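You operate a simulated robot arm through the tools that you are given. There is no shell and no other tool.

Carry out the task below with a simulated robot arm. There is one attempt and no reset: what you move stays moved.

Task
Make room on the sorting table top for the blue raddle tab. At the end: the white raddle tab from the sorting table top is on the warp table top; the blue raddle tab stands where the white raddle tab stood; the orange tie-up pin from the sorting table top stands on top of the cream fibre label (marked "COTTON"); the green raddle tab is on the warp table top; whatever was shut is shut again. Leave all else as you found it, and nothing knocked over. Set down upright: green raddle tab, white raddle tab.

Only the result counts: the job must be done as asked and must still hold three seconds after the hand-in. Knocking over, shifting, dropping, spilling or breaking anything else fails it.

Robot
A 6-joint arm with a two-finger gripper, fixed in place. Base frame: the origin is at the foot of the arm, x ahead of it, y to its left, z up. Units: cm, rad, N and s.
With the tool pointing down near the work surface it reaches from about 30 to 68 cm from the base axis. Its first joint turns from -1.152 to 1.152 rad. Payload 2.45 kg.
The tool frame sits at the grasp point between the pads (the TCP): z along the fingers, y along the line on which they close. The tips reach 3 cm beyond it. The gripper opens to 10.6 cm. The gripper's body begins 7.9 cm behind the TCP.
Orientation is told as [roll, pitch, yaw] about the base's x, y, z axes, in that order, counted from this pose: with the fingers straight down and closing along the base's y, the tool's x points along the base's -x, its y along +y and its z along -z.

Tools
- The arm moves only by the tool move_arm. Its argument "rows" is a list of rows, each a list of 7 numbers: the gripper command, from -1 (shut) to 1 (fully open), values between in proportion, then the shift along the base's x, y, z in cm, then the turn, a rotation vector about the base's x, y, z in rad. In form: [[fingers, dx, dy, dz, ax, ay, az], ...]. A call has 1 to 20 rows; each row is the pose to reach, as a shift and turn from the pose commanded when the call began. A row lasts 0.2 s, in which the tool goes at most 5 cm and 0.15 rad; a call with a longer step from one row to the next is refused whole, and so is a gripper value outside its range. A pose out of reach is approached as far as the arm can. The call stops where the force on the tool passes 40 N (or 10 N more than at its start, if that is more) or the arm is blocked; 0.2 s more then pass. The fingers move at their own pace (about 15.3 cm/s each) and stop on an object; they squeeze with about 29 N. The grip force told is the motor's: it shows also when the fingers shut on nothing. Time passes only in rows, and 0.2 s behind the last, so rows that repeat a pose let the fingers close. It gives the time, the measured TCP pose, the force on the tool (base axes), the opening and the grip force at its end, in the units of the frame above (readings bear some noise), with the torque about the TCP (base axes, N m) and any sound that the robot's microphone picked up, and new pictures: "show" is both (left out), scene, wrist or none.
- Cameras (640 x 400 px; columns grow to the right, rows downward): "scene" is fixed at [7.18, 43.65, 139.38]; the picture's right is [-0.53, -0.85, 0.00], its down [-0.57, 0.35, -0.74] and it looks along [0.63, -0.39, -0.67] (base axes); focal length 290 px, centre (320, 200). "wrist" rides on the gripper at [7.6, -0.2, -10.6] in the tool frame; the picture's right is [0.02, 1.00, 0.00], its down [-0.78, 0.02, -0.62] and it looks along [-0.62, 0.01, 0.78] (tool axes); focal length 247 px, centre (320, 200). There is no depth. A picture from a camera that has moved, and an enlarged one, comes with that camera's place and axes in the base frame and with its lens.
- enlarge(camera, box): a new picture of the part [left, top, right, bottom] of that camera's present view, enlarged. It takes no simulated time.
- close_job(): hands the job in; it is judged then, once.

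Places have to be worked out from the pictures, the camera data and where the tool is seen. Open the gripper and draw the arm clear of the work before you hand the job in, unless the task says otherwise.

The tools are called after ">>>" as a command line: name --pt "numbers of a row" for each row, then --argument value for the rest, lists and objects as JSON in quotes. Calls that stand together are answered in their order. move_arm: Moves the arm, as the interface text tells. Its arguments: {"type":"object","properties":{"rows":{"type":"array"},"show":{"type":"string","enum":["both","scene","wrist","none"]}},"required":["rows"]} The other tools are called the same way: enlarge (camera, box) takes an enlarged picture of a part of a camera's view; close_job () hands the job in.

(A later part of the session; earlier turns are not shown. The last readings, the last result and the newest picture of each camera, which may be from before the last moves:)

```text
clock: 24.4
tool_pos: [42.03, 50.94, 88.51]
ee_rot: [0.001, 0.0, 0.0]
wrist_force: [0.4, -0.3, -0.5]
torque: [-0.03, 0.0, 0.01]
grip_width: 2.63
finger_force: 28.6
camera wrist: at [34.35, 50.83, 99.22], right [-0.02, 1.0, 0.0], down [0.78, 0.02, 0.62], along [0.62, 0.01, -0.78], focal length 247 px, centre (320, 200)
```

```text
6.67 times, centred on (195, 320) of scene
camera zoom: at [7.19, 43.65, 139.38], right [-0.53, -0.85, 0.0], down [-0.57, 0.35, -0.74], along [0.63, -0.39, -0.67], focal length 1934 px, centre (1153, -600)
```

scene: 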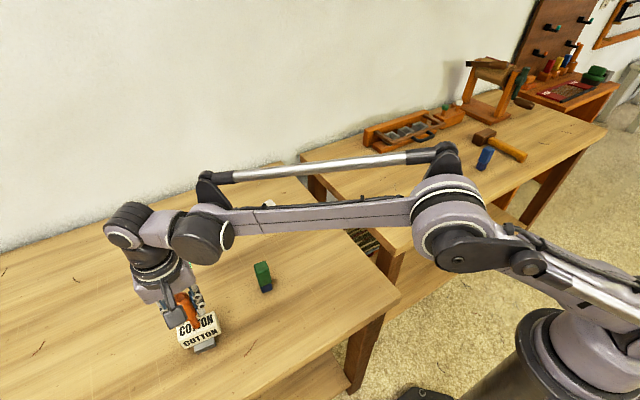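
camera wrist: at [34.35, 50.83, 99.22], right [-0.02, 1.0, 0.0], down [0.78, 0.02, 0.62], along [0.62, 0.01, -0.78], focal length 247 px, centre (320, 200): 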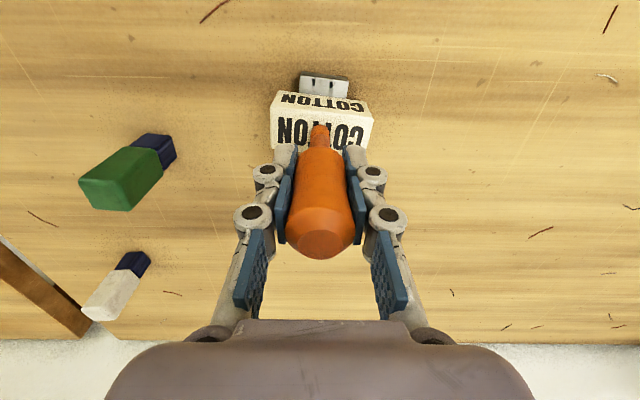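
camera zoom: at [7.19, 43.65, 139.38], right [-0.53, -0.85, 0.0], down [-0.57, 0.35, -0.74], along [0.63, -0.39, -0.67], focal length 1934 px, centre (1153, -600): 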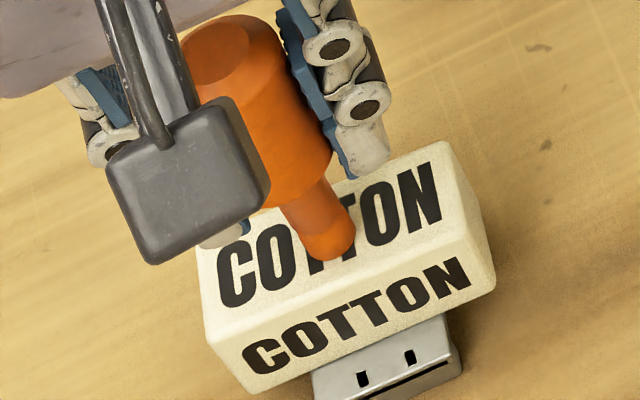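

After the contact the grey base under the label looks different: two dark slots and a dark line have appeared. I need a closer look before releasing anything.

>>> enlarge --camera "wrist" --box '[290, 65, 360, 110]'

>>> enlarge --camera "scene" --box '[180, 320, 220, 360]'

>>> enlarge --camera "scene" --box '[360, 40, 640, 200]'

```text
8.89 times, centred on (325, 88) of wrist
camera zoom: at [34.35, 50.83, 99.22], right [-0.02, 1.0, 0.0], down [0.78, 0.02, 0.62], along [0.62, 0.01, -0.78], focal length 2195 px, centre (276, 1200)
```

zoom: 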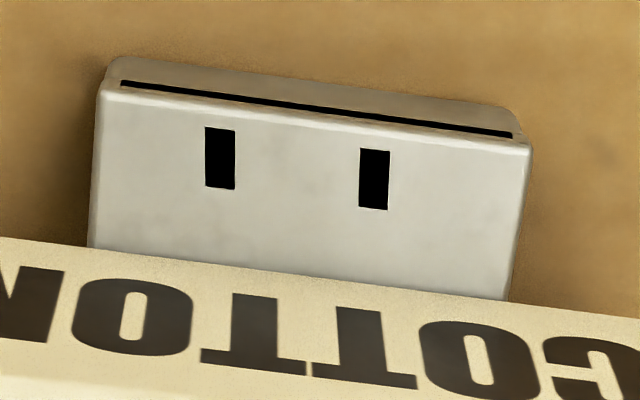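

```text
10.00 times, centred on (200, 340) of scene
camera zoom: at [7.19, 43.65, 139.38], right [-0.53, -0.85, 0.0], down [-0.57, 0.35, -0.74], along [0.63, -0.39, -0.67], focal length 2900 px, centre (1520, -1200)
```

zoom: 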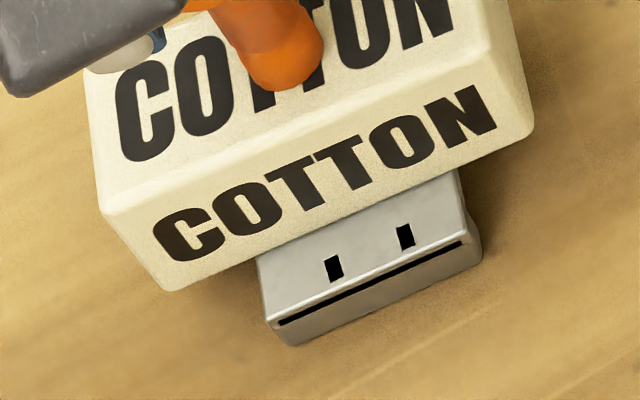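

```text
2.29 times, centred on (500, 120) of scene
camera zoom: at [7.19, 43.65, 139.38], right [-0.53, -0.85, 0.0], down [-0.57, 0.35, -0.74], along [0.63, -0.39, -0.67], focal length 663 px, centre (-91, 383)
```

zoom: 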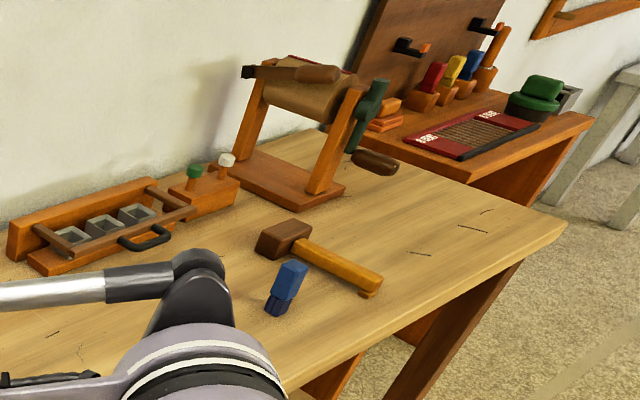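

The label and pin haven't moved; only the look of the grey base changed, and nothing else in the scene appears different. The pin is just touching the label, so I'll ease the fingers open a little at a time.

>>> move_arm --pt "-0.48 0 0 -0.02 0 0 0" --pt "-0.46 0 0 -0.02 0 0 0" --pt "-0.44 0 0 -0.02 0 0 0" --pt "-0.42 0 0 -0.02 0 0 0" --pt "-0.4 0 0 -0.02 0 0 0" --pt "-0.36 0 0 -0.02 0 0 0" --pt "-0.32 0 0 -0.02 0 0 0" --pt "-0.28 0 0 -0.02 0 0 0"

>>> enlarge --camera "scene" --box '[155, 280, 225, 360]'

```text
clock: 26.2
tool_pos: [41.96, 50.99, 88.57]
ee_rot: [0.001, -0.001, 0.001]
wrist_force: [-0.9, -0.8, 0.3]
torque: [0.01, -0.02, -0.02]
grip_width: 3.84
finger_force: 0.0
camera wrist: at [34.31, 50.82, 99.22], right [-0.02, 1.0, 0.0], down [0.78, 0.02, 0.62], along [0.62, 0.01, -0.78], focal length 247 px, centre (320, 200)
```

scene: 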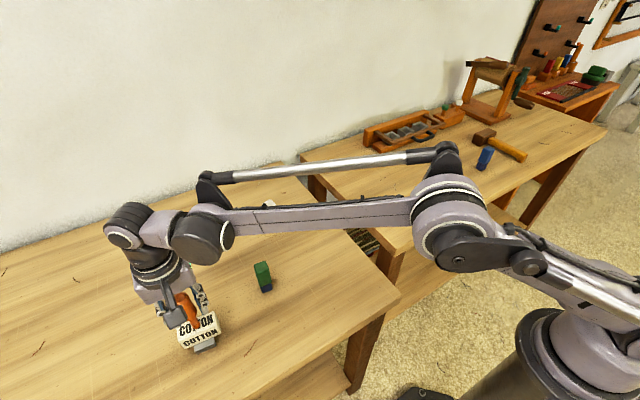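
wrist: 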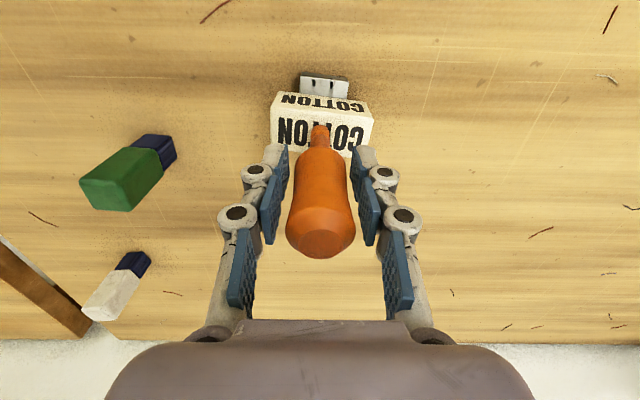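

```text
5.00 times, centred on (190, 320) of scene
camera zoom: at [7.18, 43.65, 139.38], right [-0.53, -0.85, 0.0], down [-0.57, 0.35, -0.74], along [0.63, -0.39, -0.67], focal length 1450 px, centre (970, -400)
```

zoom: 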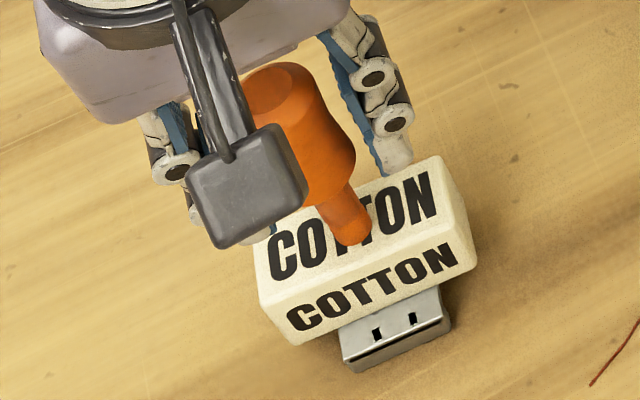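

The pin stands on its own with the fingers open to 3.84 cm. I'll open further and rise straight up clear of it.

>>> move_arm --pt "-0.15 0 0 0 0 0 0" --pt "0 0 0 0 0 0 0" --pt "0.1 0 0 1 0 0 0" --pt "0.1 0 0 3 0 0 0" --pt "0.1 0 0 6 0 0 0" --pt "0.1 0 0 10 0 0 0" --pt "0.1 0 0 13 0 0 0" --pt "0.1 0 0 13 0 0 0"

>>> enlarge --camera "scene" --box '[155, 280, 225, 360]'

>>> enlarge --camera "wrist" --box '[270, 40, 390, 160]'

```text
clock: 28.0
tool_pos: [41.9, 50.9, 101.62]
ee_rot: [0.0, 0.001, 0.0]
wrist_force: [0.4, -0.1, 0.5]
torque: [0.01, -0.01, 0.02]
grip_width: 5.84
finger_force: 0.0
camera wrist: at [34.21, 50.79, 112.12], right [-0.02, 1.0, 0.0], down [0.78, 0.02, 0.62], along [0.62, 0.01, -0.78], focal length 247 px, centre (320, 200)
```

scene: 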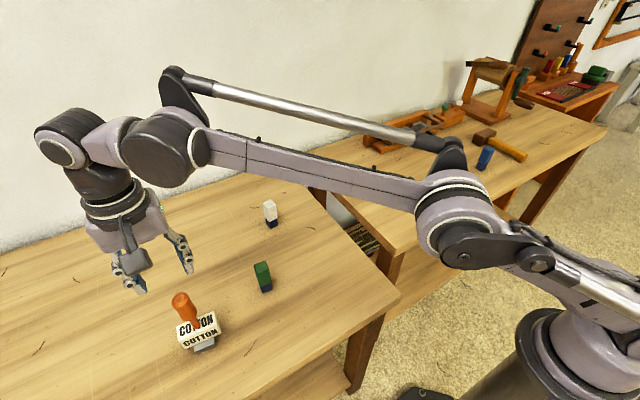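
wrist: 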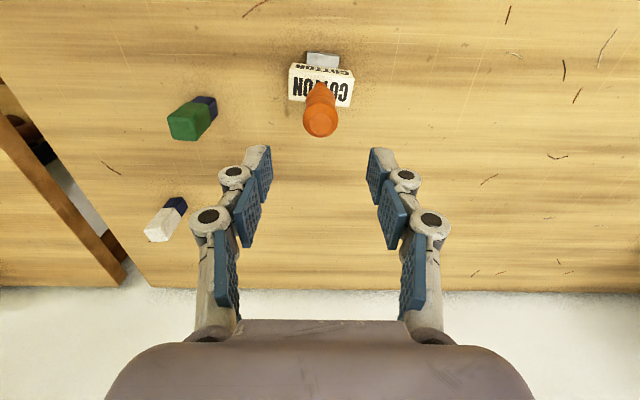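

```text
5.00 times, centred on (190, 320) of scene
camera zoom: at [7.19, 43.65, 139.38], right [-0.53, -0.85, 0.0], down [-0.57, 0.35, -0.74], along [0.63, -0.39, -0.67], focal length 1450 px, centre (970, -400)
```

zoom: 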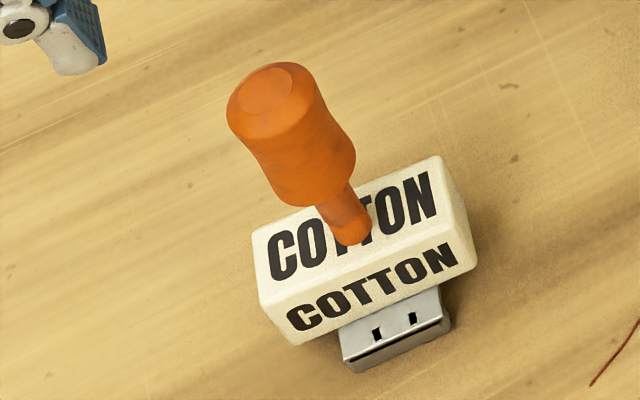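

```text
3.33 times, centred on (330, 100) of wrist
camera zoom: at [34.21, 50.79, 112.12], right [-0.02, 1.0, 0.0], down [0.78, 0.02, 0.62], along [0.62, 0.01, -0.78], focal length 823 px, centre (287, 533)
```

zoom: 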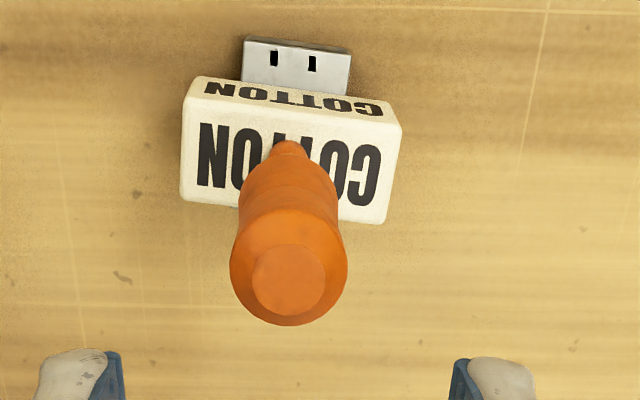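

The pin is standing upright on the label. Next is the white tab, so I'll move at safe height to a hover short of it with about 0.14 rad of yaw to match its faces.

>>> move_arm --pt "0.1 1.5 -3.5 0.5 0 0 0" --pt "0.3 3.5 -7 0.5 0 0 0.03" --pt "0.6 5.5 -10.5 0.5 0 0 0.05" --pt "0.6 7.5 -14 0 0 0 0.07" --pt "0.6 9.5 -17.5 0 0 0 0.09" --pt "0.6 11.5 -21 0 0 0 0.11" --pt "0.6 13.5 -24 -0.5 0 0 0.13" --pt "0.6 15.5 -26 -1 0 0 0.14" --pt "0.6 16 -26 -2 0 0 0.14" --pt "0.6 16 -26 -2 0 0 0.14"

>>> enlarge --camera "wrist" --box '[270, 60, 370, 180]'

```text
clock: 30.2
tool_pos: [57.98, 25.03, 99.54]
ee_rot: [0.0, -0.001, 0.138]
wrist_force: [-0.5, -1.0, 0.0]
torque: [0.02, 0.03, 0.0]
grip_width: 8.49
finger_force: 0.0
camera wrist: at [50.44, 23.77, 110.24], right [-0.16, 0.99, 0.0], down [0.77, 0.13, 0.62], along [0.61, 0.1, -0.78], focal length 247 px, centre (320, 200)
```

scene: 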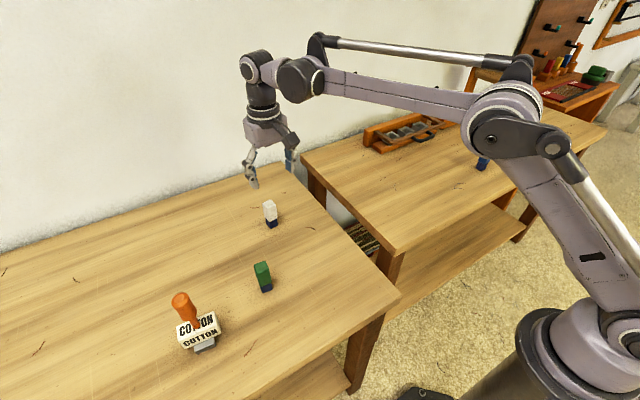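
wrist: 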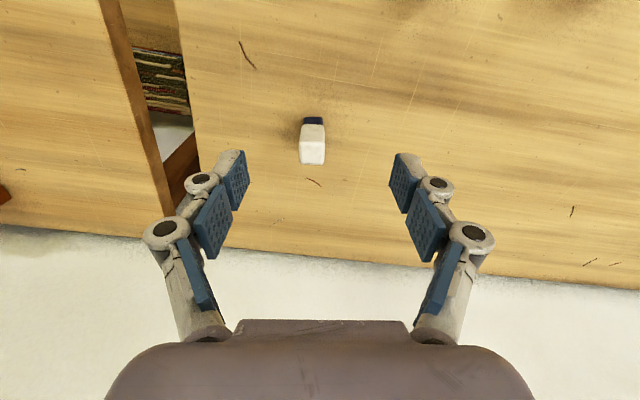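

```text
3.33 times, centred on (320, 120) of wrist
camera zoom: at [50.44, 23.77, 110.24], right [-0.16, 0.99, 0.0], down [0.77, 0.13, 0.62], along [0.61, 0.1, -0.78], focal length 823 px, centre (320, 467)
```

zoom: 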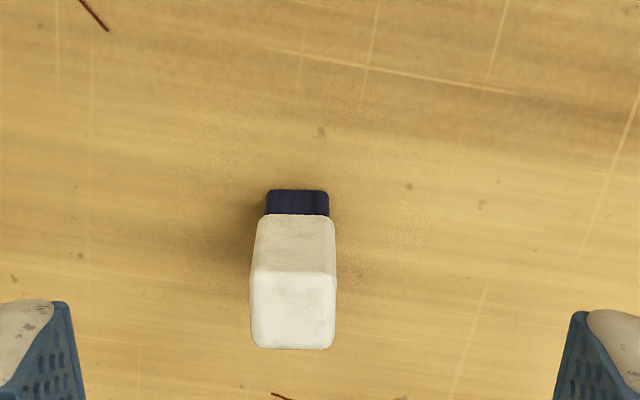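

With the yaw matched, the white tab's centre comes out at about (64.3, 25.0) and its top at z≈84. That is near the reach limit, so I'll hover directly above it at z≈92 and see whether the arm gets there.

>>> move_arm --pt "0.6 2.5 0 -1 0 0 0" --pt "0.6 5 0 -3 0 0 0" --pt "0.6 6.25 0 -5.5 0 0 0" --pt "0.6 6.25 0 -7.5 0 0 0" --pt "0.6 6.25 0 -7.5 0 0 0"

>>> enlarge --camera "wrist" --box '[260, 40, 380, 160]'

```text
clock: 31.4
tool_pos: [64.25, 24.86, 91.98]
ee_rot: [0.0, 0.0, 0.14]
wrist_force: [-0.8, 0.5, 0.6]
torque: [-0.01, -0.02, -0.01]
grip_width: 8.51
finger_force: 0.2
out of reach, approached as far as the arm can: row 3
camera wrist: at [56.81, 23.7, 102.7], right [-0.16, 0.99, 0.0], down [0.77, 0.13, 0.62], along [0.61, 0.1, -0.78], focal length 247 px, centre (320, 200)
```

scene: 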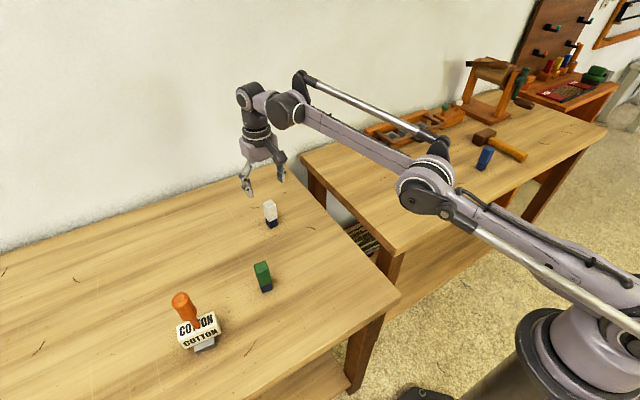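
wrist: 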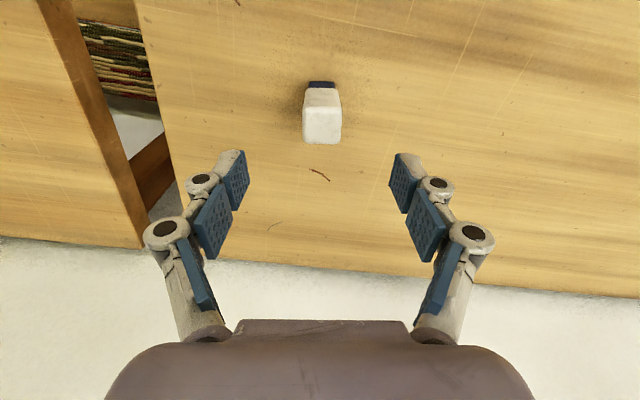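

```text
3.33 times, centred on (320, 100) of wrist
camera zoom: at [56.81, 23.7, 102.7], right [-0.16, 0.99, 0.0], down [0.77, 0.13, 0.62], along [0.61, 0.1, -0.78], focal length 823 px, centre (320, 533)
```

zoom: 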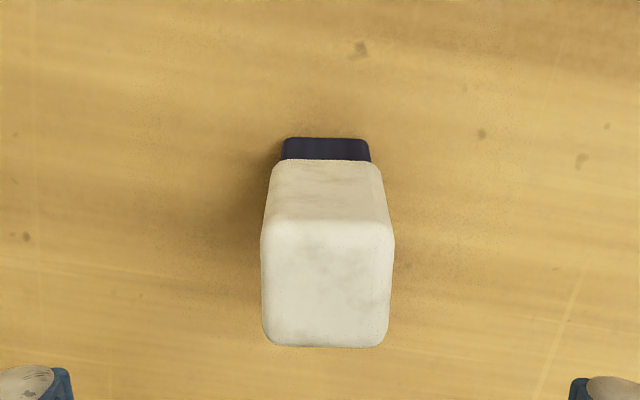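

The arm reached the hover at z≈92 and the tab lies centred between the fingers. I'll descend to z≈80.2 around it, pre-closing part-way.

>>> move_arm --pt "0.5 -0.05 0 -3 0 0 0" --pt "0.3 -0.1 0 -6 0 0 0" --pt "0.1 -0.1 0 -9 0 0 0" --pt "0 -0.1 0 -11 0 0 0" --pt "-0.1 -0.1 0 -11.8 0 0 0" --pt "-0.1 -0.1 0 -11.8 0 0 0"

```text
clock: 32.8
tool_pos: [64.18, 25.06, 80.24]
ee_rot: [0.0, 0.0, 0.14]
wrist_force: [0.0, 0.9, -0.9]
torque: [0.01, 0.0, -0.01]
grip_width: 4.76
finger_force: 0.1
camera wrist: at [56.59, 23.88, 90.92], right [-0.16, 0.99, 0.0], down [0.77, 0.13, 0.62], along [0.61, 0.1, -0.78], focal length 247 px, centre (320, 200)
```

scene: 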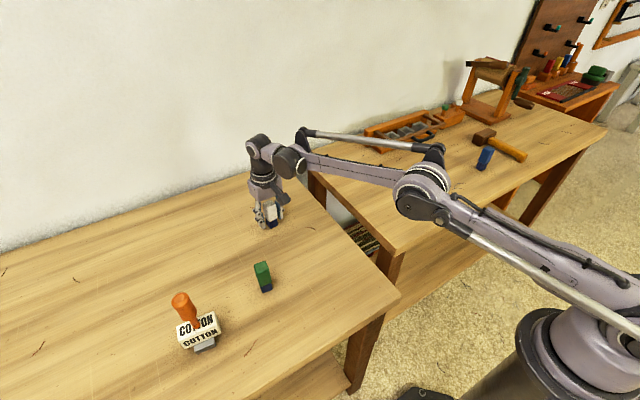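
wrist: 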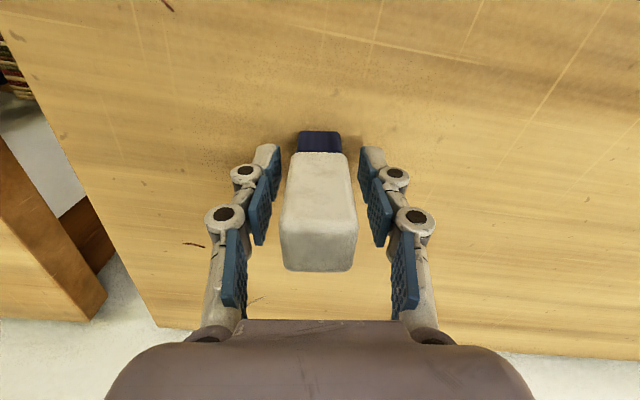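

The tab is centred between the pads at z≈80.2. I'll close in steps and squeeze.

>>> move_arm --pt "-0.25 0 0 0 0 0 0" --pt "-0.32 0 0 0 0 0 0" --pt "-0.38 0 0 0 0 0 0" --pt "-0.42 0 0 0 0 0 0" --pt "-0.46 0 0 0 0 0 0" --pt "-0.5 0 0 0 0 0 0" --pt "-1 0 0 0 0 0 0" --pt "-1 0 0 0 0 0 0" --show "wrist"

```text
clock: 34.6
tool_pos: [64.22, 25.06, 80.31]
ee_rot: [0.0, 0.001, 0.14]
wrist_force: [0.2, -0.2, 0.5]
torque: [-0.03, -0.01, 0.02]
grip_width: 2.78
finger_force: 29.0
camera wrist: at [56.6, 23.87, 90.95], right [-0.16, 0.99, 0.0], down [0.77, 0.13, 0.62], along [0.61, 0.1, -0.78], focal length 247 px, centre (320, 200)
```

wrist: 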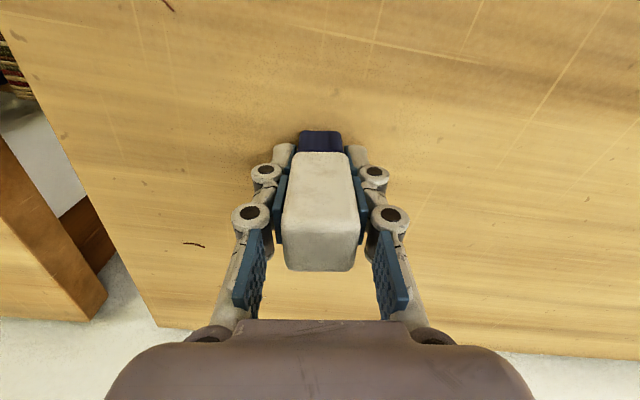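

The white tab is gripped at (64.25, 25.07), which I'll keep as the spot for the blue tab. I'll lift it and carry it across to the clear area of the warp table.

>>> move_arm --pt "-1 0 0 2 0 0 0" --pt "-1 -1 -0.5 5 0 0 0" --pt "-1 -3 -2.5 8 0 0 0" --pt "-1 -4.5 -6 10 0 0 0" --pt "-1 -5.5 -10 11 0 0 0" --pt "-1 -6.5 -14.5 11 0 0 0" --pt "-1 -7.5 -19 11 0 0 0" --pt "-1 -8.5 -23.5 11 0 0 0" --pt "-1 -9.5 -28 11 0 0 0" --pt "-1 -10.5 -32.5 11 0 0 0" --pt "-1 -11.5 -36.5 11 0 0 0" --pt "-1 -12.2 -39 11 0 0 0" --pt "-1 -12.2 -39 11 0 0 0"

>>> enlarge --camera "scene" --box '[360, 90, 560, 230]'

```text
clock: 37.4
tool_pos: [51.93, -13.99, 91.22]
ee_rot: [0.0, 0.0, 0.14]
wrist_force: [-0.5, -0.4, -0.7]
torque: [-0.02, 0.02, 0.01]
grip_width: 2.78
finger_force: 29.4
camera wrist: at [44.37, -15.19, 101.88], right [-0.16, 0.99, 0.0], down [0.77, 0.13, 0.62], along [0.61, 0.1, -0.78], focal length 247 px, centre (320, 200)
```

scene: 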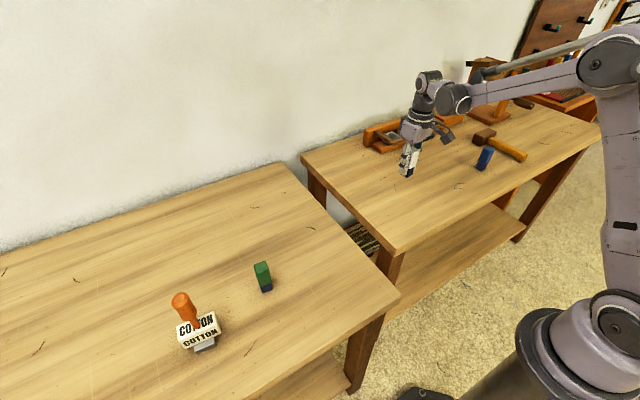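
wrist: 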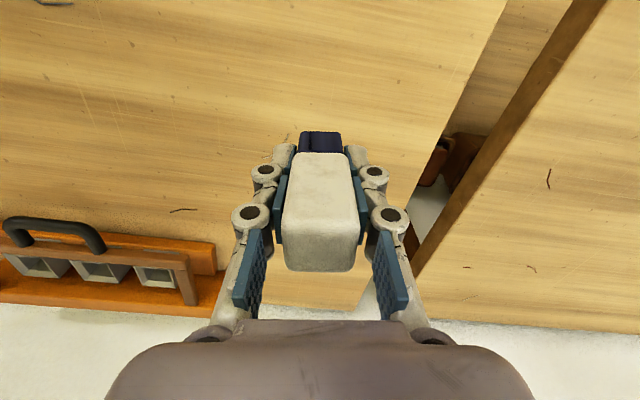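

```text
2.86 times, centred on (460, 160) of scene
camera zoom: at [7.19, 43.65, 139.38], right [-0.53, -0.85, 0.0], down [-0.57, 0.35, -0.74], along [0.63, -0.39, -0.67], focal length 829 px, centre (-80, 314)
```

zoom: 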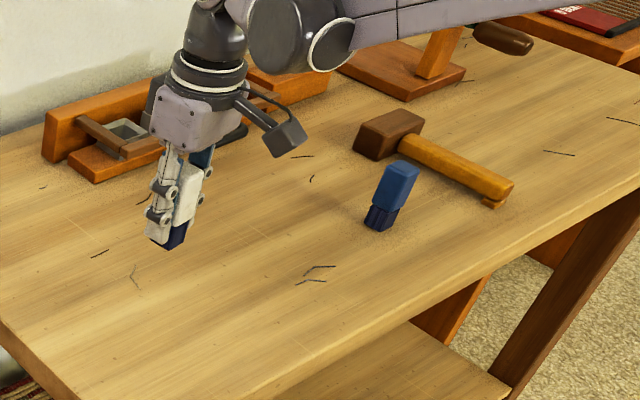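

The tab is over a clear patch of the warp table at (52, −14). I'll lower to about 1.3 cm above where I expect contact and check.

>>> move_arm --pt "-1 0 0 -3 0 0 0" --pt "-1 0 0 -6 0 0 0" --pt "-1 0 0 -8.5 0 0 0" --pt "-1 0 0 -9.8 0 0 0" --pt "-1 0 0 -9.8 0 0 0" --show "wrist"

>>> enlarge --camera "scene" --box '[380, 120, 460, 200]'

```text
clock: 38.6
tool_pos: [52.12, -13.86, 81.36]
ee_rot: [0.001, 0.0, 0.14]
wrist_force: [-0.5, -0.2, 0.2]
torque: [0.01, 0.0, 0.0]
grip_width: 2.82
finger_force: 29.3
camera wrist: at [44.51, -15.11, 92.03], right [-0.16, 0.99, 0.0], down [0.77, 0.13, 0.62], along [0.61, 0.1, -0.78], focal length 247 px, centre (320, 200)
```

wrist: 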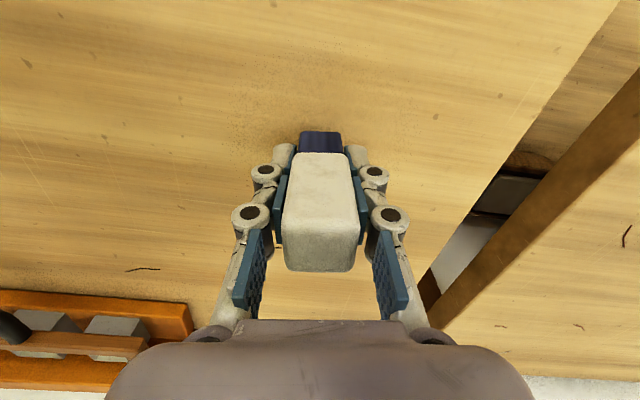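

```text
5.00 times, centred on (420, 160) of scene
camera zoom: at [7.19, 43.65, 139.38], right [-0.53, -0.85, 0.0], down [-0.57, 0.35, -0.74], along [0.63, -0.39, -0.67], focal length 1450 px, centre (-180, 400)
```

zoom: 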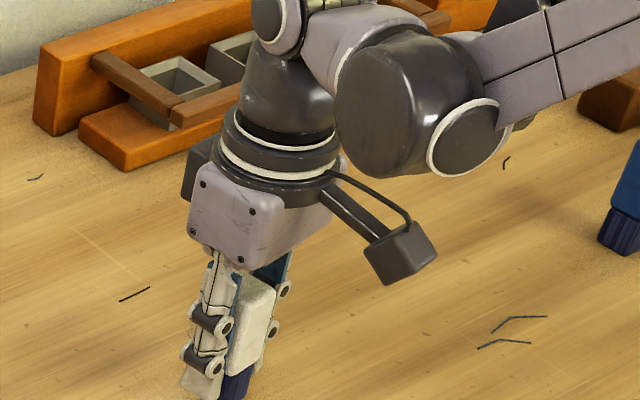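

Still clear of the table at TCP z≈81.4. I'll lower in small steps toward contact.

>>> move_arm --pt "-1 0 0 -0.2 0 0 0" --pt "-1 0 0 -0.4 0 0 0" --pt "-1 0 0 -0.6 0 0 0" --pt "-1 0 0 -0.6 0 0 0" --show "none"

```text
clock: 39.6
tool_pos: [52.0, -13.88, 80.86]
ee_rot: [0.0, 0.0, 0.14]
wrist_force: [-0.6, 0.4, -0.8]
torque: [0.02, 0.02, -0.03]
grip_width: 2.78
finger_force: 28.9
```

No contact yet, so I'll lower another 0.3 cm.

>>> move_arm --pt "-1 0 0 -0.15 0 0 0" --pt "-1 0 0 -0.3 0 0 0" --pt "-1 0 0 -0.3 0 0 0" --show "none"

```text
clock: 40.4
tool_pos: [51.98, -13.9, 80.65]
ee_rot: [0.001, 0.0, 0.139]
wrist_force: [0.7, 0.1, -0.2]
torque: [0.02, 0.0, -0.01]
grip_width: 2.79
finger_force: 28.9
```

Still free at z≈80.5 commanded, so another 0.2 cm.

>>> move_arm --pt "-1 0 0 -0.1 0 0 0" --pt "-1 0 0 -0.2 0 0 0" --pt "-1 0 0 -0.2 0 0 0" --show "none"

```text
clock: 41.2
tool_pos: [52.0, -13.91, 80.44]
ee_rot: [0.001, 0.001, 0.14]
wrist_force: [-0.2, -0.1, -0.2]
torque: [0.0, 0.01, 0.03]
grip_width: 2.82
finger_force: 29.2
```

>>> move_arm --pt "-1 0 0 -0.06 0 0 0" --pt "-1 0 0 -0.12 0 0 0" --pt "-1 0 0 -0.12 0 0 0" --show "none"

```text
clock: 42.0
tool_pos: [52.06, -13.87, 80.36]
ee_rot: [0.0, -0.001, 0.139]
wrist_force: [0.0, -0.5, -0.8]
torque: [0.01, -0.02, 0.01]
grip_width: 2.79
finger_force: 28.8
```

Still no contact at commanded z≈80.18; one more small step should meet the table.

>>> move_arm --pt "-1 0 0 -0.06 0 0 0" --pt "-1 0 0 -0.12 0 0 0" --pt "-1 0 0 -0.12 0 0 0" --show "none"

```text
clock: 42.8
tool_pos: [52.02, -13.97, 80.12]
ee_rot: [0.001, -0.002, 0.14]
wrist_force: [3.5, 1.1, 22.0]
torque: [-0.02, -0.09, -0.03]
grip_width: 2.81
finger_force: 28.7
```

Contact at commanded z≈80.1 with 22 N. I'll ease up 0.09 cm to unload it and then open the fingers slowly.

>>> move_arm --pt "-1 0 0 0.05 0 0 0" --pt "-1 0 0 0.09 0 0 0" --pt "-0.46 0 0 0.09 0 0 0" --pt "-0.43 0 0 0.09 0 0 0" --pt "-0.4 0 0 0.09 0 0 0" --pt "-0.35 0 0 0.09 0 0 0" --pt "-0.3 0 0 0.09 0 0 0" --pt "-0.2 0 0 0.09 0 0 0" --pt "-0.1 0 0 0.09 0 0 0"

```text
clock: 44.8
tool_pos: [51.92, -13.98, 80.14]
ee_rot: [0.0, 0.0, 0.138]
wrist_force: [-0.5, -0.2, 1.3]
torque: [-0.02, 0.02, -0.02]
grip_width: 4.78
finger_force: 0.1
camera wrist: at [44.37, -15.22, 90.87], right [-0.16, 0.99, 0.0], down [0.77, 0.13, 0.62], along [0.61, 0.1, -0.78], focal length 247 px, centre (320, 200)
```

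scene: 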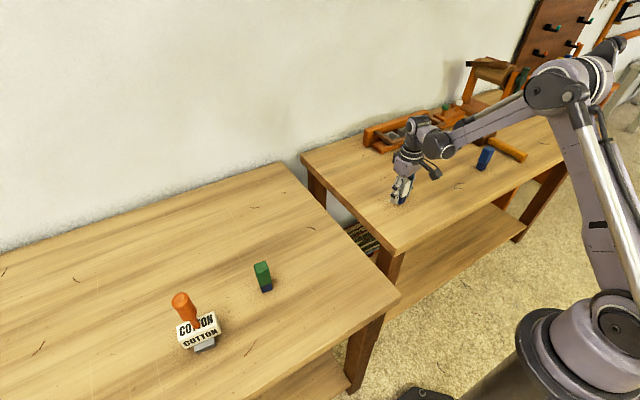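
wrist: 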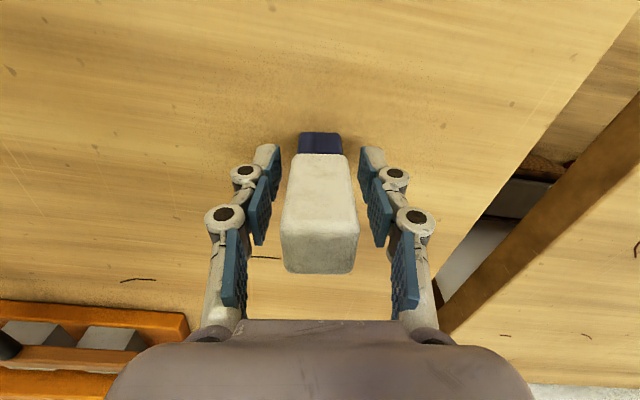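

The white tab stands on the warp table and the fingers are clear of it. I'll rise straight up and travel to a hover over the green tab, turning the yaw back to about −0.04.

>>> move_arm --pt "0.1 0 0 1 0 0 0" --pt "0.2 0 0 5 0 0 0" --pt "0.4 0 0 10 0 0 0" --pt "0.5 0 0 14.5 0 0 0" --pt "0.5 -0.5 4 15 0 0 -0.03" --pt "0.5 -1 8.5 15 0 0 -0.06" --pt "0.5 -1.5 13 15 0 0 -0.09" --pt "0.5 -2 17.5 15 0 0 -0.12" --pt "0.5 -2.5 22 15 0 0 -0.15" --pt "0.5 -3 26.5 15 0 0 -0.18" --pt "0.5 -3.5 31 15 0 0 -0.18" --pt "0.5 -4 35.5 15 0 0 -0.18" --pt "0.5 -4.5 40 15 0 0 -0.18" --pt "0.5 -5 44.5 15 0 0 -0.18" --pt "0.5 -5.8 48.5 15 0 0 -0.18" --pt "0.5 -5.8 49 15 0 0 -0.18" --pt "0.5 -5.8 49 15 0 0 -0.18"

>>> enlarge --camera "wrist" --box '[260, 40, 380, 160]'

>>> enlarge --camera "scene" --box '[360, 80, 560, 230]'

```text
clock: 48.4
tool_pos: [46.09, 34.83, 95.32]
ee_rot: [-0.001, 0.0, -0.041]
wrist_force: [0.2, -0.2, 0.0]
torque: [0.0, 0.01, -0.01]
grip_width: 7.97
finger_force: 0.1
camera wrist: at [38.52, 35.11, 105.97], right [0.02, 1.0, 0.0], down [0.78, -0.01, 0.62], along [0.62, -0.01, -0.78], focal length 247 px, centre (320, 200)
```

scene: 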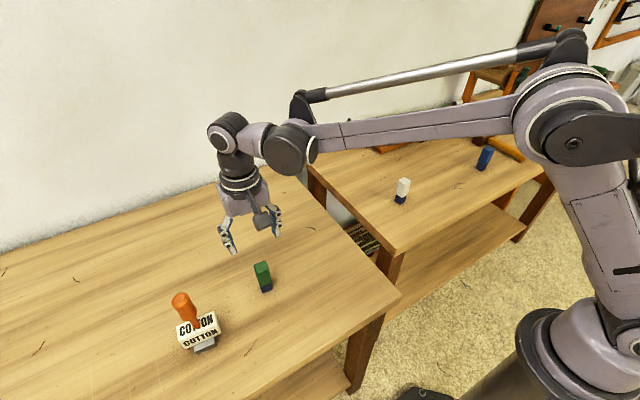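
wrist: 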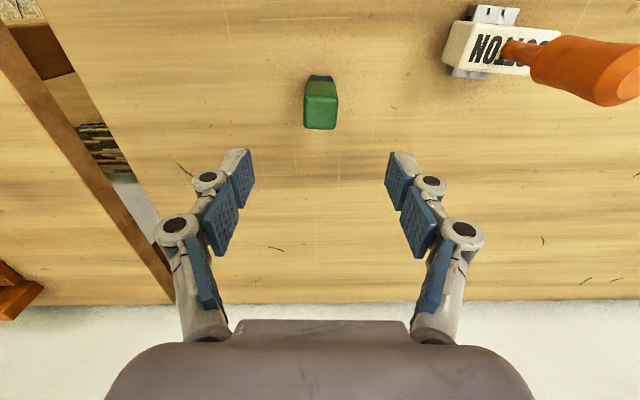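

```text
3.33 times, centred on (320, 100) of wrist
camera zoom: at [38.52, 35.11, 105.97], right [0.02, 1.0, 0.0], down [0.78, -0.01, 0.62], along [0.62, -0.01, -0.78], focal length 823 px, centre (320, 533)
```

zoom: 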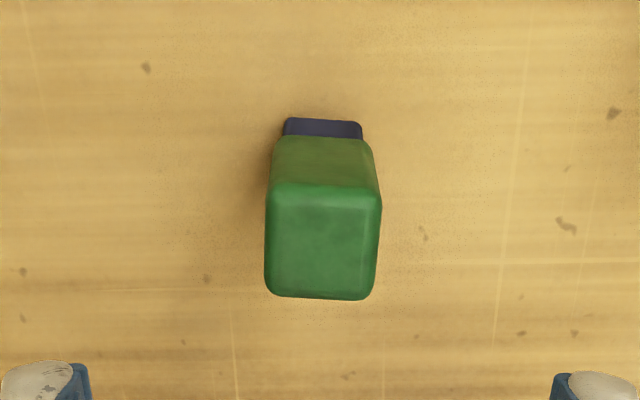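

```text
2.67 times, centred on (460, 155) of scene
camera zoom: at [7.18, 43.65, 139.38], right [-0.53, -0.85, 0.0], down [-0.57, 0.35, -0.74], along [0.63, -0.39, -0.67], focal length 774 px, centre (-53, 320)
```

zoom: 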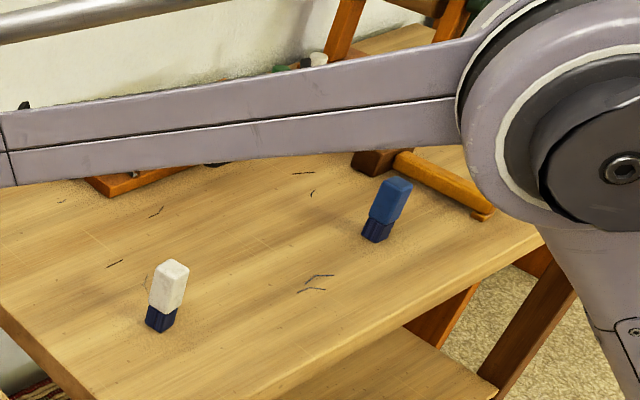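

The white tab is upright on the warp table. The green tab's centre is (46.2, 34.97) with yaw about −0.09, so I'll add −0.05 rad of yaw and descend around it.

>>> move_arm --pt "0.4 0 0 -3.5 0 0 -0.03" --pt "0.3 0 -0.05 -7.5 0 0 -0.05" --pt "0.1 0 -0.05 -11 0 0 -0.05" --pt "0 0 -0.05 -13.5 0 0 -0.05" --pt "-0.1 0 -0.05 -14.9 0 0 -0.05" --pt "-0.1 0 -0.05 -14.9 0 0 -0.05"

```text
clock: 49.8
tool_pos: [46.1, 34.84, 80.38]
ee_rot: [-0.001, 0.003, -0.089]
wrist_force: [0.8, -0.6, 0.3]
torque: [0.01, 0.01, -0.02]
grip_width: 4.77
finger_force: 0.0
camera wrist: at [38.47, 35.46, 91.02], right [0.07, 1.0, 0.0], down [0.78, -0.05, 0.62], along [0.62, -0.04, -0.78], focal length 247 px, centre (320, 200)
```

scene: 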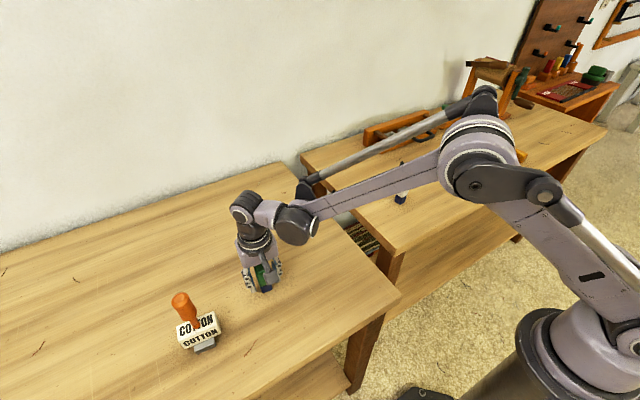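
wrist: 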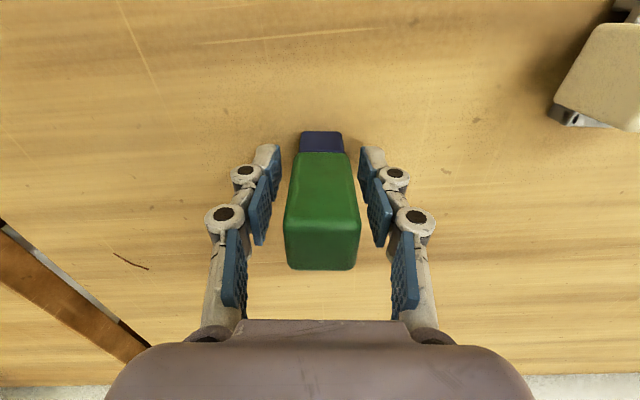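

The green tab is centred and its faces line up with the pads. I'll close gently and squeeze.

>>> move_arm --pt "-0.25 0 0 0 0 0 0" --pt "-0.32 0 0 0 0 0 0" --pt "-0.38 0 0 0 0 0 0" --pt "-0.42 0 0 0 0 0 0" --pt "-0.46 0 0 0 0 0 0" --pt "-0.5 0 0 0 0 0 0" --pt "-1 0 0 0 0 0 0" --pt "-1 0 0 0 0 0 0" --pt "-1 0 0 1 0 0 0" --pt "-1 0 0 1 0 0 0" --show "wrist"

```text
clock: 52.0
tool_pos: [46.1, 35.04, 81.38]
ee_rot: [0.001, 0.0, -0.087]
wrist_force: [-0.1, 0.7, -0.5]
torque: [0.0, 0.0, -0.03]
grip_width: 2.82
finger_force: 29.5
camera wrist: at [38.46, 35.53, 92.1], right [0.07, 1.0, 0.0], down [0.78, -0.05, 0.62], along [0.62, -0.04, -0.78], focal length 247 px, centre (320, 200)
```

wrist: 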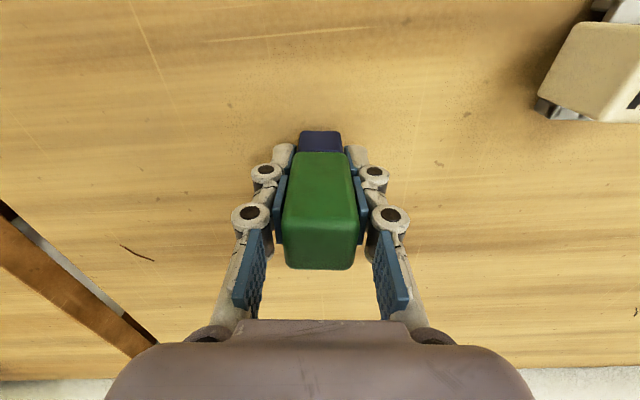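

The green tab is held and lifted. I'll raise it further and carry it to the clear area of the warp table around (50, −28), passing inboard of the white tab.

>>> move_arm --pt "-1 0 0 4 0 0 0" --pt "-1 0 0 8.5 0 0 0" --pt "-1 -0.5 -3 11.5 0 0 0" --pt "-1 -1 -7.5 13 0 0 0" --pt "-1 -1.2 -12 13 0 0 0" --pt "-1 -1.2 -16.7 13 0 0 0" --pt "-1 -1.2 -21.4 13 0 0 0" --pt "-1 -1.2 -26.1 13 0 0 0" --pt "-1 -1.2 -30.8 13 0 0 0" --pt "-1 -1.2 -35.5 13 0 0 0" --pt "-1 -1.2 -40.2 13 0 0 0" --pt "-1 -1.2 -44.9 13 0 0 0" --pt "-1 -1.2 -49.6 13 0 0 0" --pt "-1 -1.2 -54.3 13 0 0 0" --pt "-1 -0.5 -58.5 13 0 0 0" --pt "-1 1.5 -61.5 12 0 0 0" --pt "-1 3.8 -63 11 0 0 0" --pt "-1 3.8 -63 11 0 0 0"

>>> enlarge --camera "scene" --box '[360, 80, 560, 230]'

```text
clock: 55.8
tool_pos: [50.03, -28.15, 92.39]
ee_rot: [0.0, -0.001, -0.088]
wrist_force: [-0.4, 0.3, -0.6]
torque: [0.03, -0.02, -0.03]
grip_width: 2.81
finger_force: 29.1
camera wrist: at [42.4, -27.55, 103.09], right [0.07, 1.0, 0.0], down [0.78, -0.05, 0.62], along [0.62, -0.04, -0.78], focal length 247 px, centre (320, 200)
```

scene: 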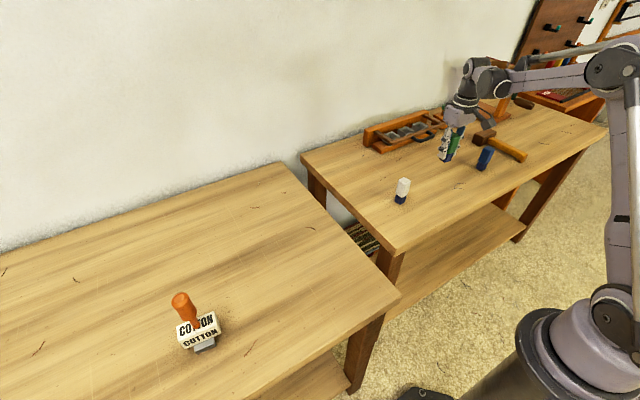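
wrist: 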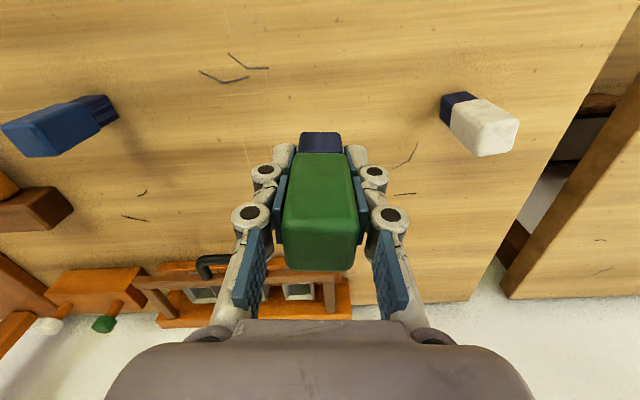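

```text
2.67 times, centred on (460, 155) of scene
camera zoom: at [7.19, 43.65, 139.38], right [-0.53, -0.85, 0.0], down [-0.57, 0.35, -0.74], along [0.63, -0.39, -0.67], focal length 774 px, centre (-53, 320)
```

zoom: 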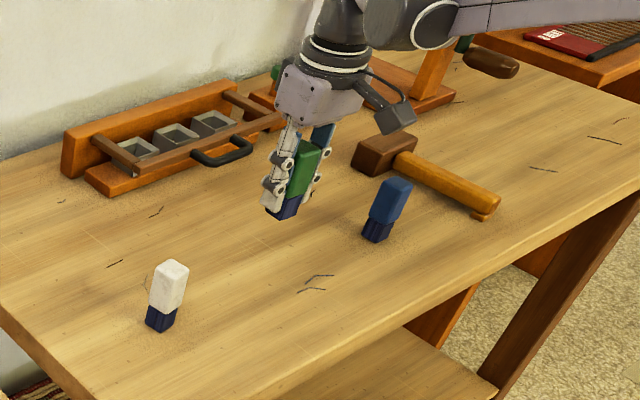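

I'm above the intended spot with the white tab well to the right. While here, I'll enlarge the view of the blue tab and hammer.

>>> enlarge --camera "wrist" --box '[0, 70, 160, 190]'

>>> move_arm --pt "-1 0 0 -3 0 0 0" --pt "-1 0 0 -6.5 0 0 0" --pt "-1 0 0 -9.5 0 0 0" --pt "-1 0 0 -11 0 0 0" --pt "-1 0 0 -11.5 0 0 0" --pt "-1 0 0 -11.5 0 0 0" --show "wrist"

```text
3.33 times, centred on (80, 130) of wrist
camera zoom: at [42.4, -27.55, 103.09], right [0.07, 1.0, 0.0], down [0.78, -0.05, 0.62], along [0.62, -0.04, -0.78], focal length 823 px, centre (1120, 433)
```

zoom: 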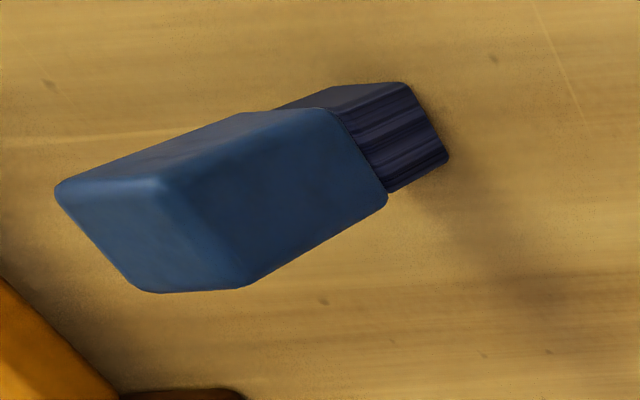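

```text
clock: 57.2
tool_pos: [50.05, -28.08, 80.86]
ee_rot: [0.0, 0.001, -0.088]
wrist_force: [0.4, 0.3, -0.1]
torque: [0.01, -0.02, -0.04]
grip_width: 2.8
finger_force: 28.7
camera wrist: at [42.38, -27.5, 91.6], right [0.07, 1.0, 0.0], down [0.78, -0.05, 0.62], along [0.62, -0.04, -0.78], focal length 247 px, centre (320, 200)
```

wrist: 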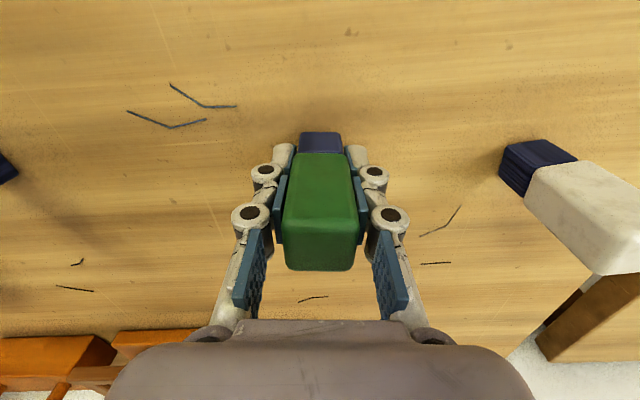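

The tab is about 0.5 cm above the table. I'll step down to contact as before.

>>> move_arm --pt "-1 0 0 -0.15 0 0 0" --pt "-1 0 0 -0.35 0 0 0" --pt "-1 0 0 -0.35 0 0 0" --show "none"

```text
clock: 58.0
tool_pos: [50.14, -28.05, 80.5]
ee_rot: [0.0, -0.001, -0.089]
wrist_force: [-0.5, -0.1, 0.1]
torque: [0.0, -0.05, -0.01]
grip_width: 2.81
finger_force: 28.8
```

No contact yet, so I'll continue in 0.1 cm steps.

>>> move_arm --pt "-1 0 0 -0.05 0 0 0" --pt "-1 0 0 -0.1 0 0 0" --pt "-1 0 0 -0.1 0 0 0" --show "none"

```text
clock: 58.8
tool_pos: [49.89, -28.05, 80.48]
ee_rot: [-0.001, 0.001, -0.09]
wrist_force: [0.1, -0.4, -0.7]
torque: [-0.01, 0.02, 0.0]
grip_width: 2.82
finger_force: 29.4
```

>>> move_arm --pt "-1 0 0 -0.05 0 0 0" --pt "-1 0 0 -0.1 0 0 0" --pt "-1 0 0 -0.1 0 0 0" --show "none"

```text
clock: 59.6
tool_pos: [49.97, -27.98, 80.32]
ee_rot: [-0.001, -0.001, -0.089]
wrist_force: [-2.9, 0.9, 21.1]
torque: [0.04, 0.07, 0.02]
grip_width: 2.77
finger_force: 29.0
```

Contact at commanded z≈80.2. I'll ease up slightly and release slowly.

>>> move_arm --pt "-1 0 0 0.05 0 0 0" --pt "-1 0 0 0.08 0 0 0" --pt "-0.46 0 0 0.08 0 0 0" --pt "-0.43 0 0 0.08 0 0 0" --pt "-0.4 0 0 0.08 0 0 0" --pt "-0.35 0 0 0.08 0 0 0" --pt "-0.3 0 0 0.08 0 0 0" --pt "-0.2 0 0 0.08 0 0 0" --pt "-0.1 0 0 0.08 0 0 0" --show "wrist"

```text
clock: 61.6
tool_pos: [50.01, -27.98, 80.3]
ee_rot: [-0.001, 0.001, -0.09]
wrist_force: [0.5, -0.4, -0.2]
torque: [-0.04, 0.0, 0.01]
grip_width: 4.77
finger_force: 0.0
camera wrist: at [42.31, -27.44, 91.01], right [0.07, 1.0, 0.0], down [0.78, -0.05, 0.62], along [0.62, -0.04, -0.78], focal length 247 px, centre (320, 200)
```

wrist: 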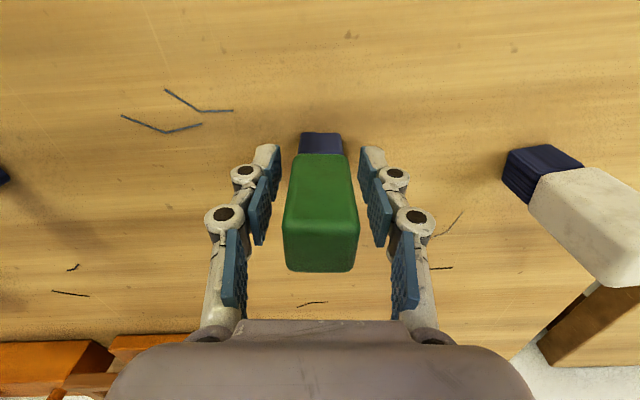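

The green tab stands released at (50, −28). From the earlier zoom the blue tab is at about (49.6, −52.0), square to the base axes. I'll rise and move closer to it at height.

>>> move_arm --pt "0 0 0 1 0 0 0" --pt "0.1 0 0 5 0 0 0" --pt "0.1 0 0 9.5 0 0 0" --pt "0.1 0 0 13 0 0 0" --pt "0.1 -1 -4 14 0 0 0.03" --pt "0.1 -2 -8 14 0 0 0.06" --pt "0.1 -3.5 -12 14 0 0 0.09" --pt "0.1 -5 -15.5 14 0 0 0.09" --pt "0.1 -5 -18 14 0 0 0.09" --pt "0.1 -5 -18 14 0 0 0.09"

>>> enlarge --camera "wrist" --box '[180, 60, 340, 180]'

>>> enlarge --camera "scene" --box '[380, 80, 560, 220]'

```text
clock: 63.8
tool_pos: [44.91, -46.25, 94.45]
ee_rot: [0.001, 0.0, 0.001]
wrist_force: [0.1, -0.5, 0.1]
torque: [0.01, 0.02, 0.03]
grip_width: 5.83
finger_force: 0.0
camera wrist: at [37.26, -46.31, 105.09], right [-0.02, 1.0, 0.0], down [0.78, 0.02, 0.62], along [0.62, 0.01, -0.78], focal length 247 px, centre (320, 200)
```

scene: 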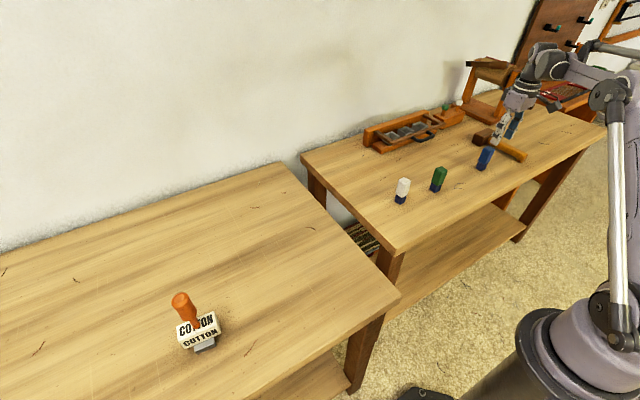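
wrist: 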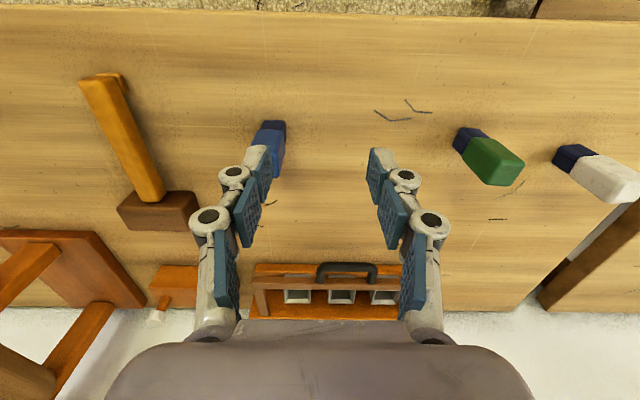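

```text
3.33 times, centred on (260, 120) of wrist
camera zoom: at [37.26, -46.31, 105.09], right [-0.02, 1.0, 0.0], down [0.78, 0.02, 0.62], along [0.62, 0.01, -0.78], focal length 823 px, centre (520, 467)
```

zoom: 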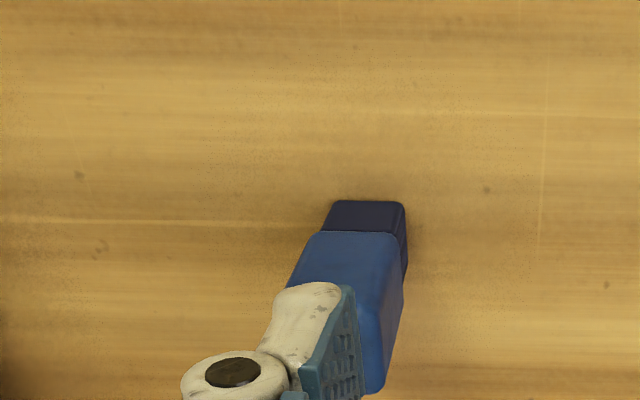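

```text
2.86 times, centred on (470, 150) of scene
camera zoom: at [7.19, 43.65, 139.38], right [-0.53, -0.85, 0.0], down [-0.57, 0.35, -0.74], along [0.63, -0.39, -0.67], focal length 829 px, centre (-109, 343)
```

zoom: 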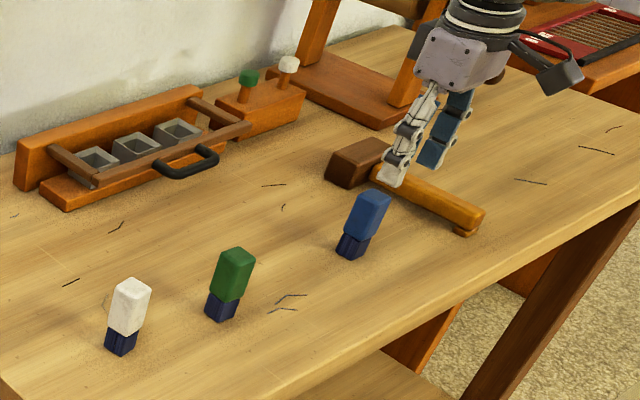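

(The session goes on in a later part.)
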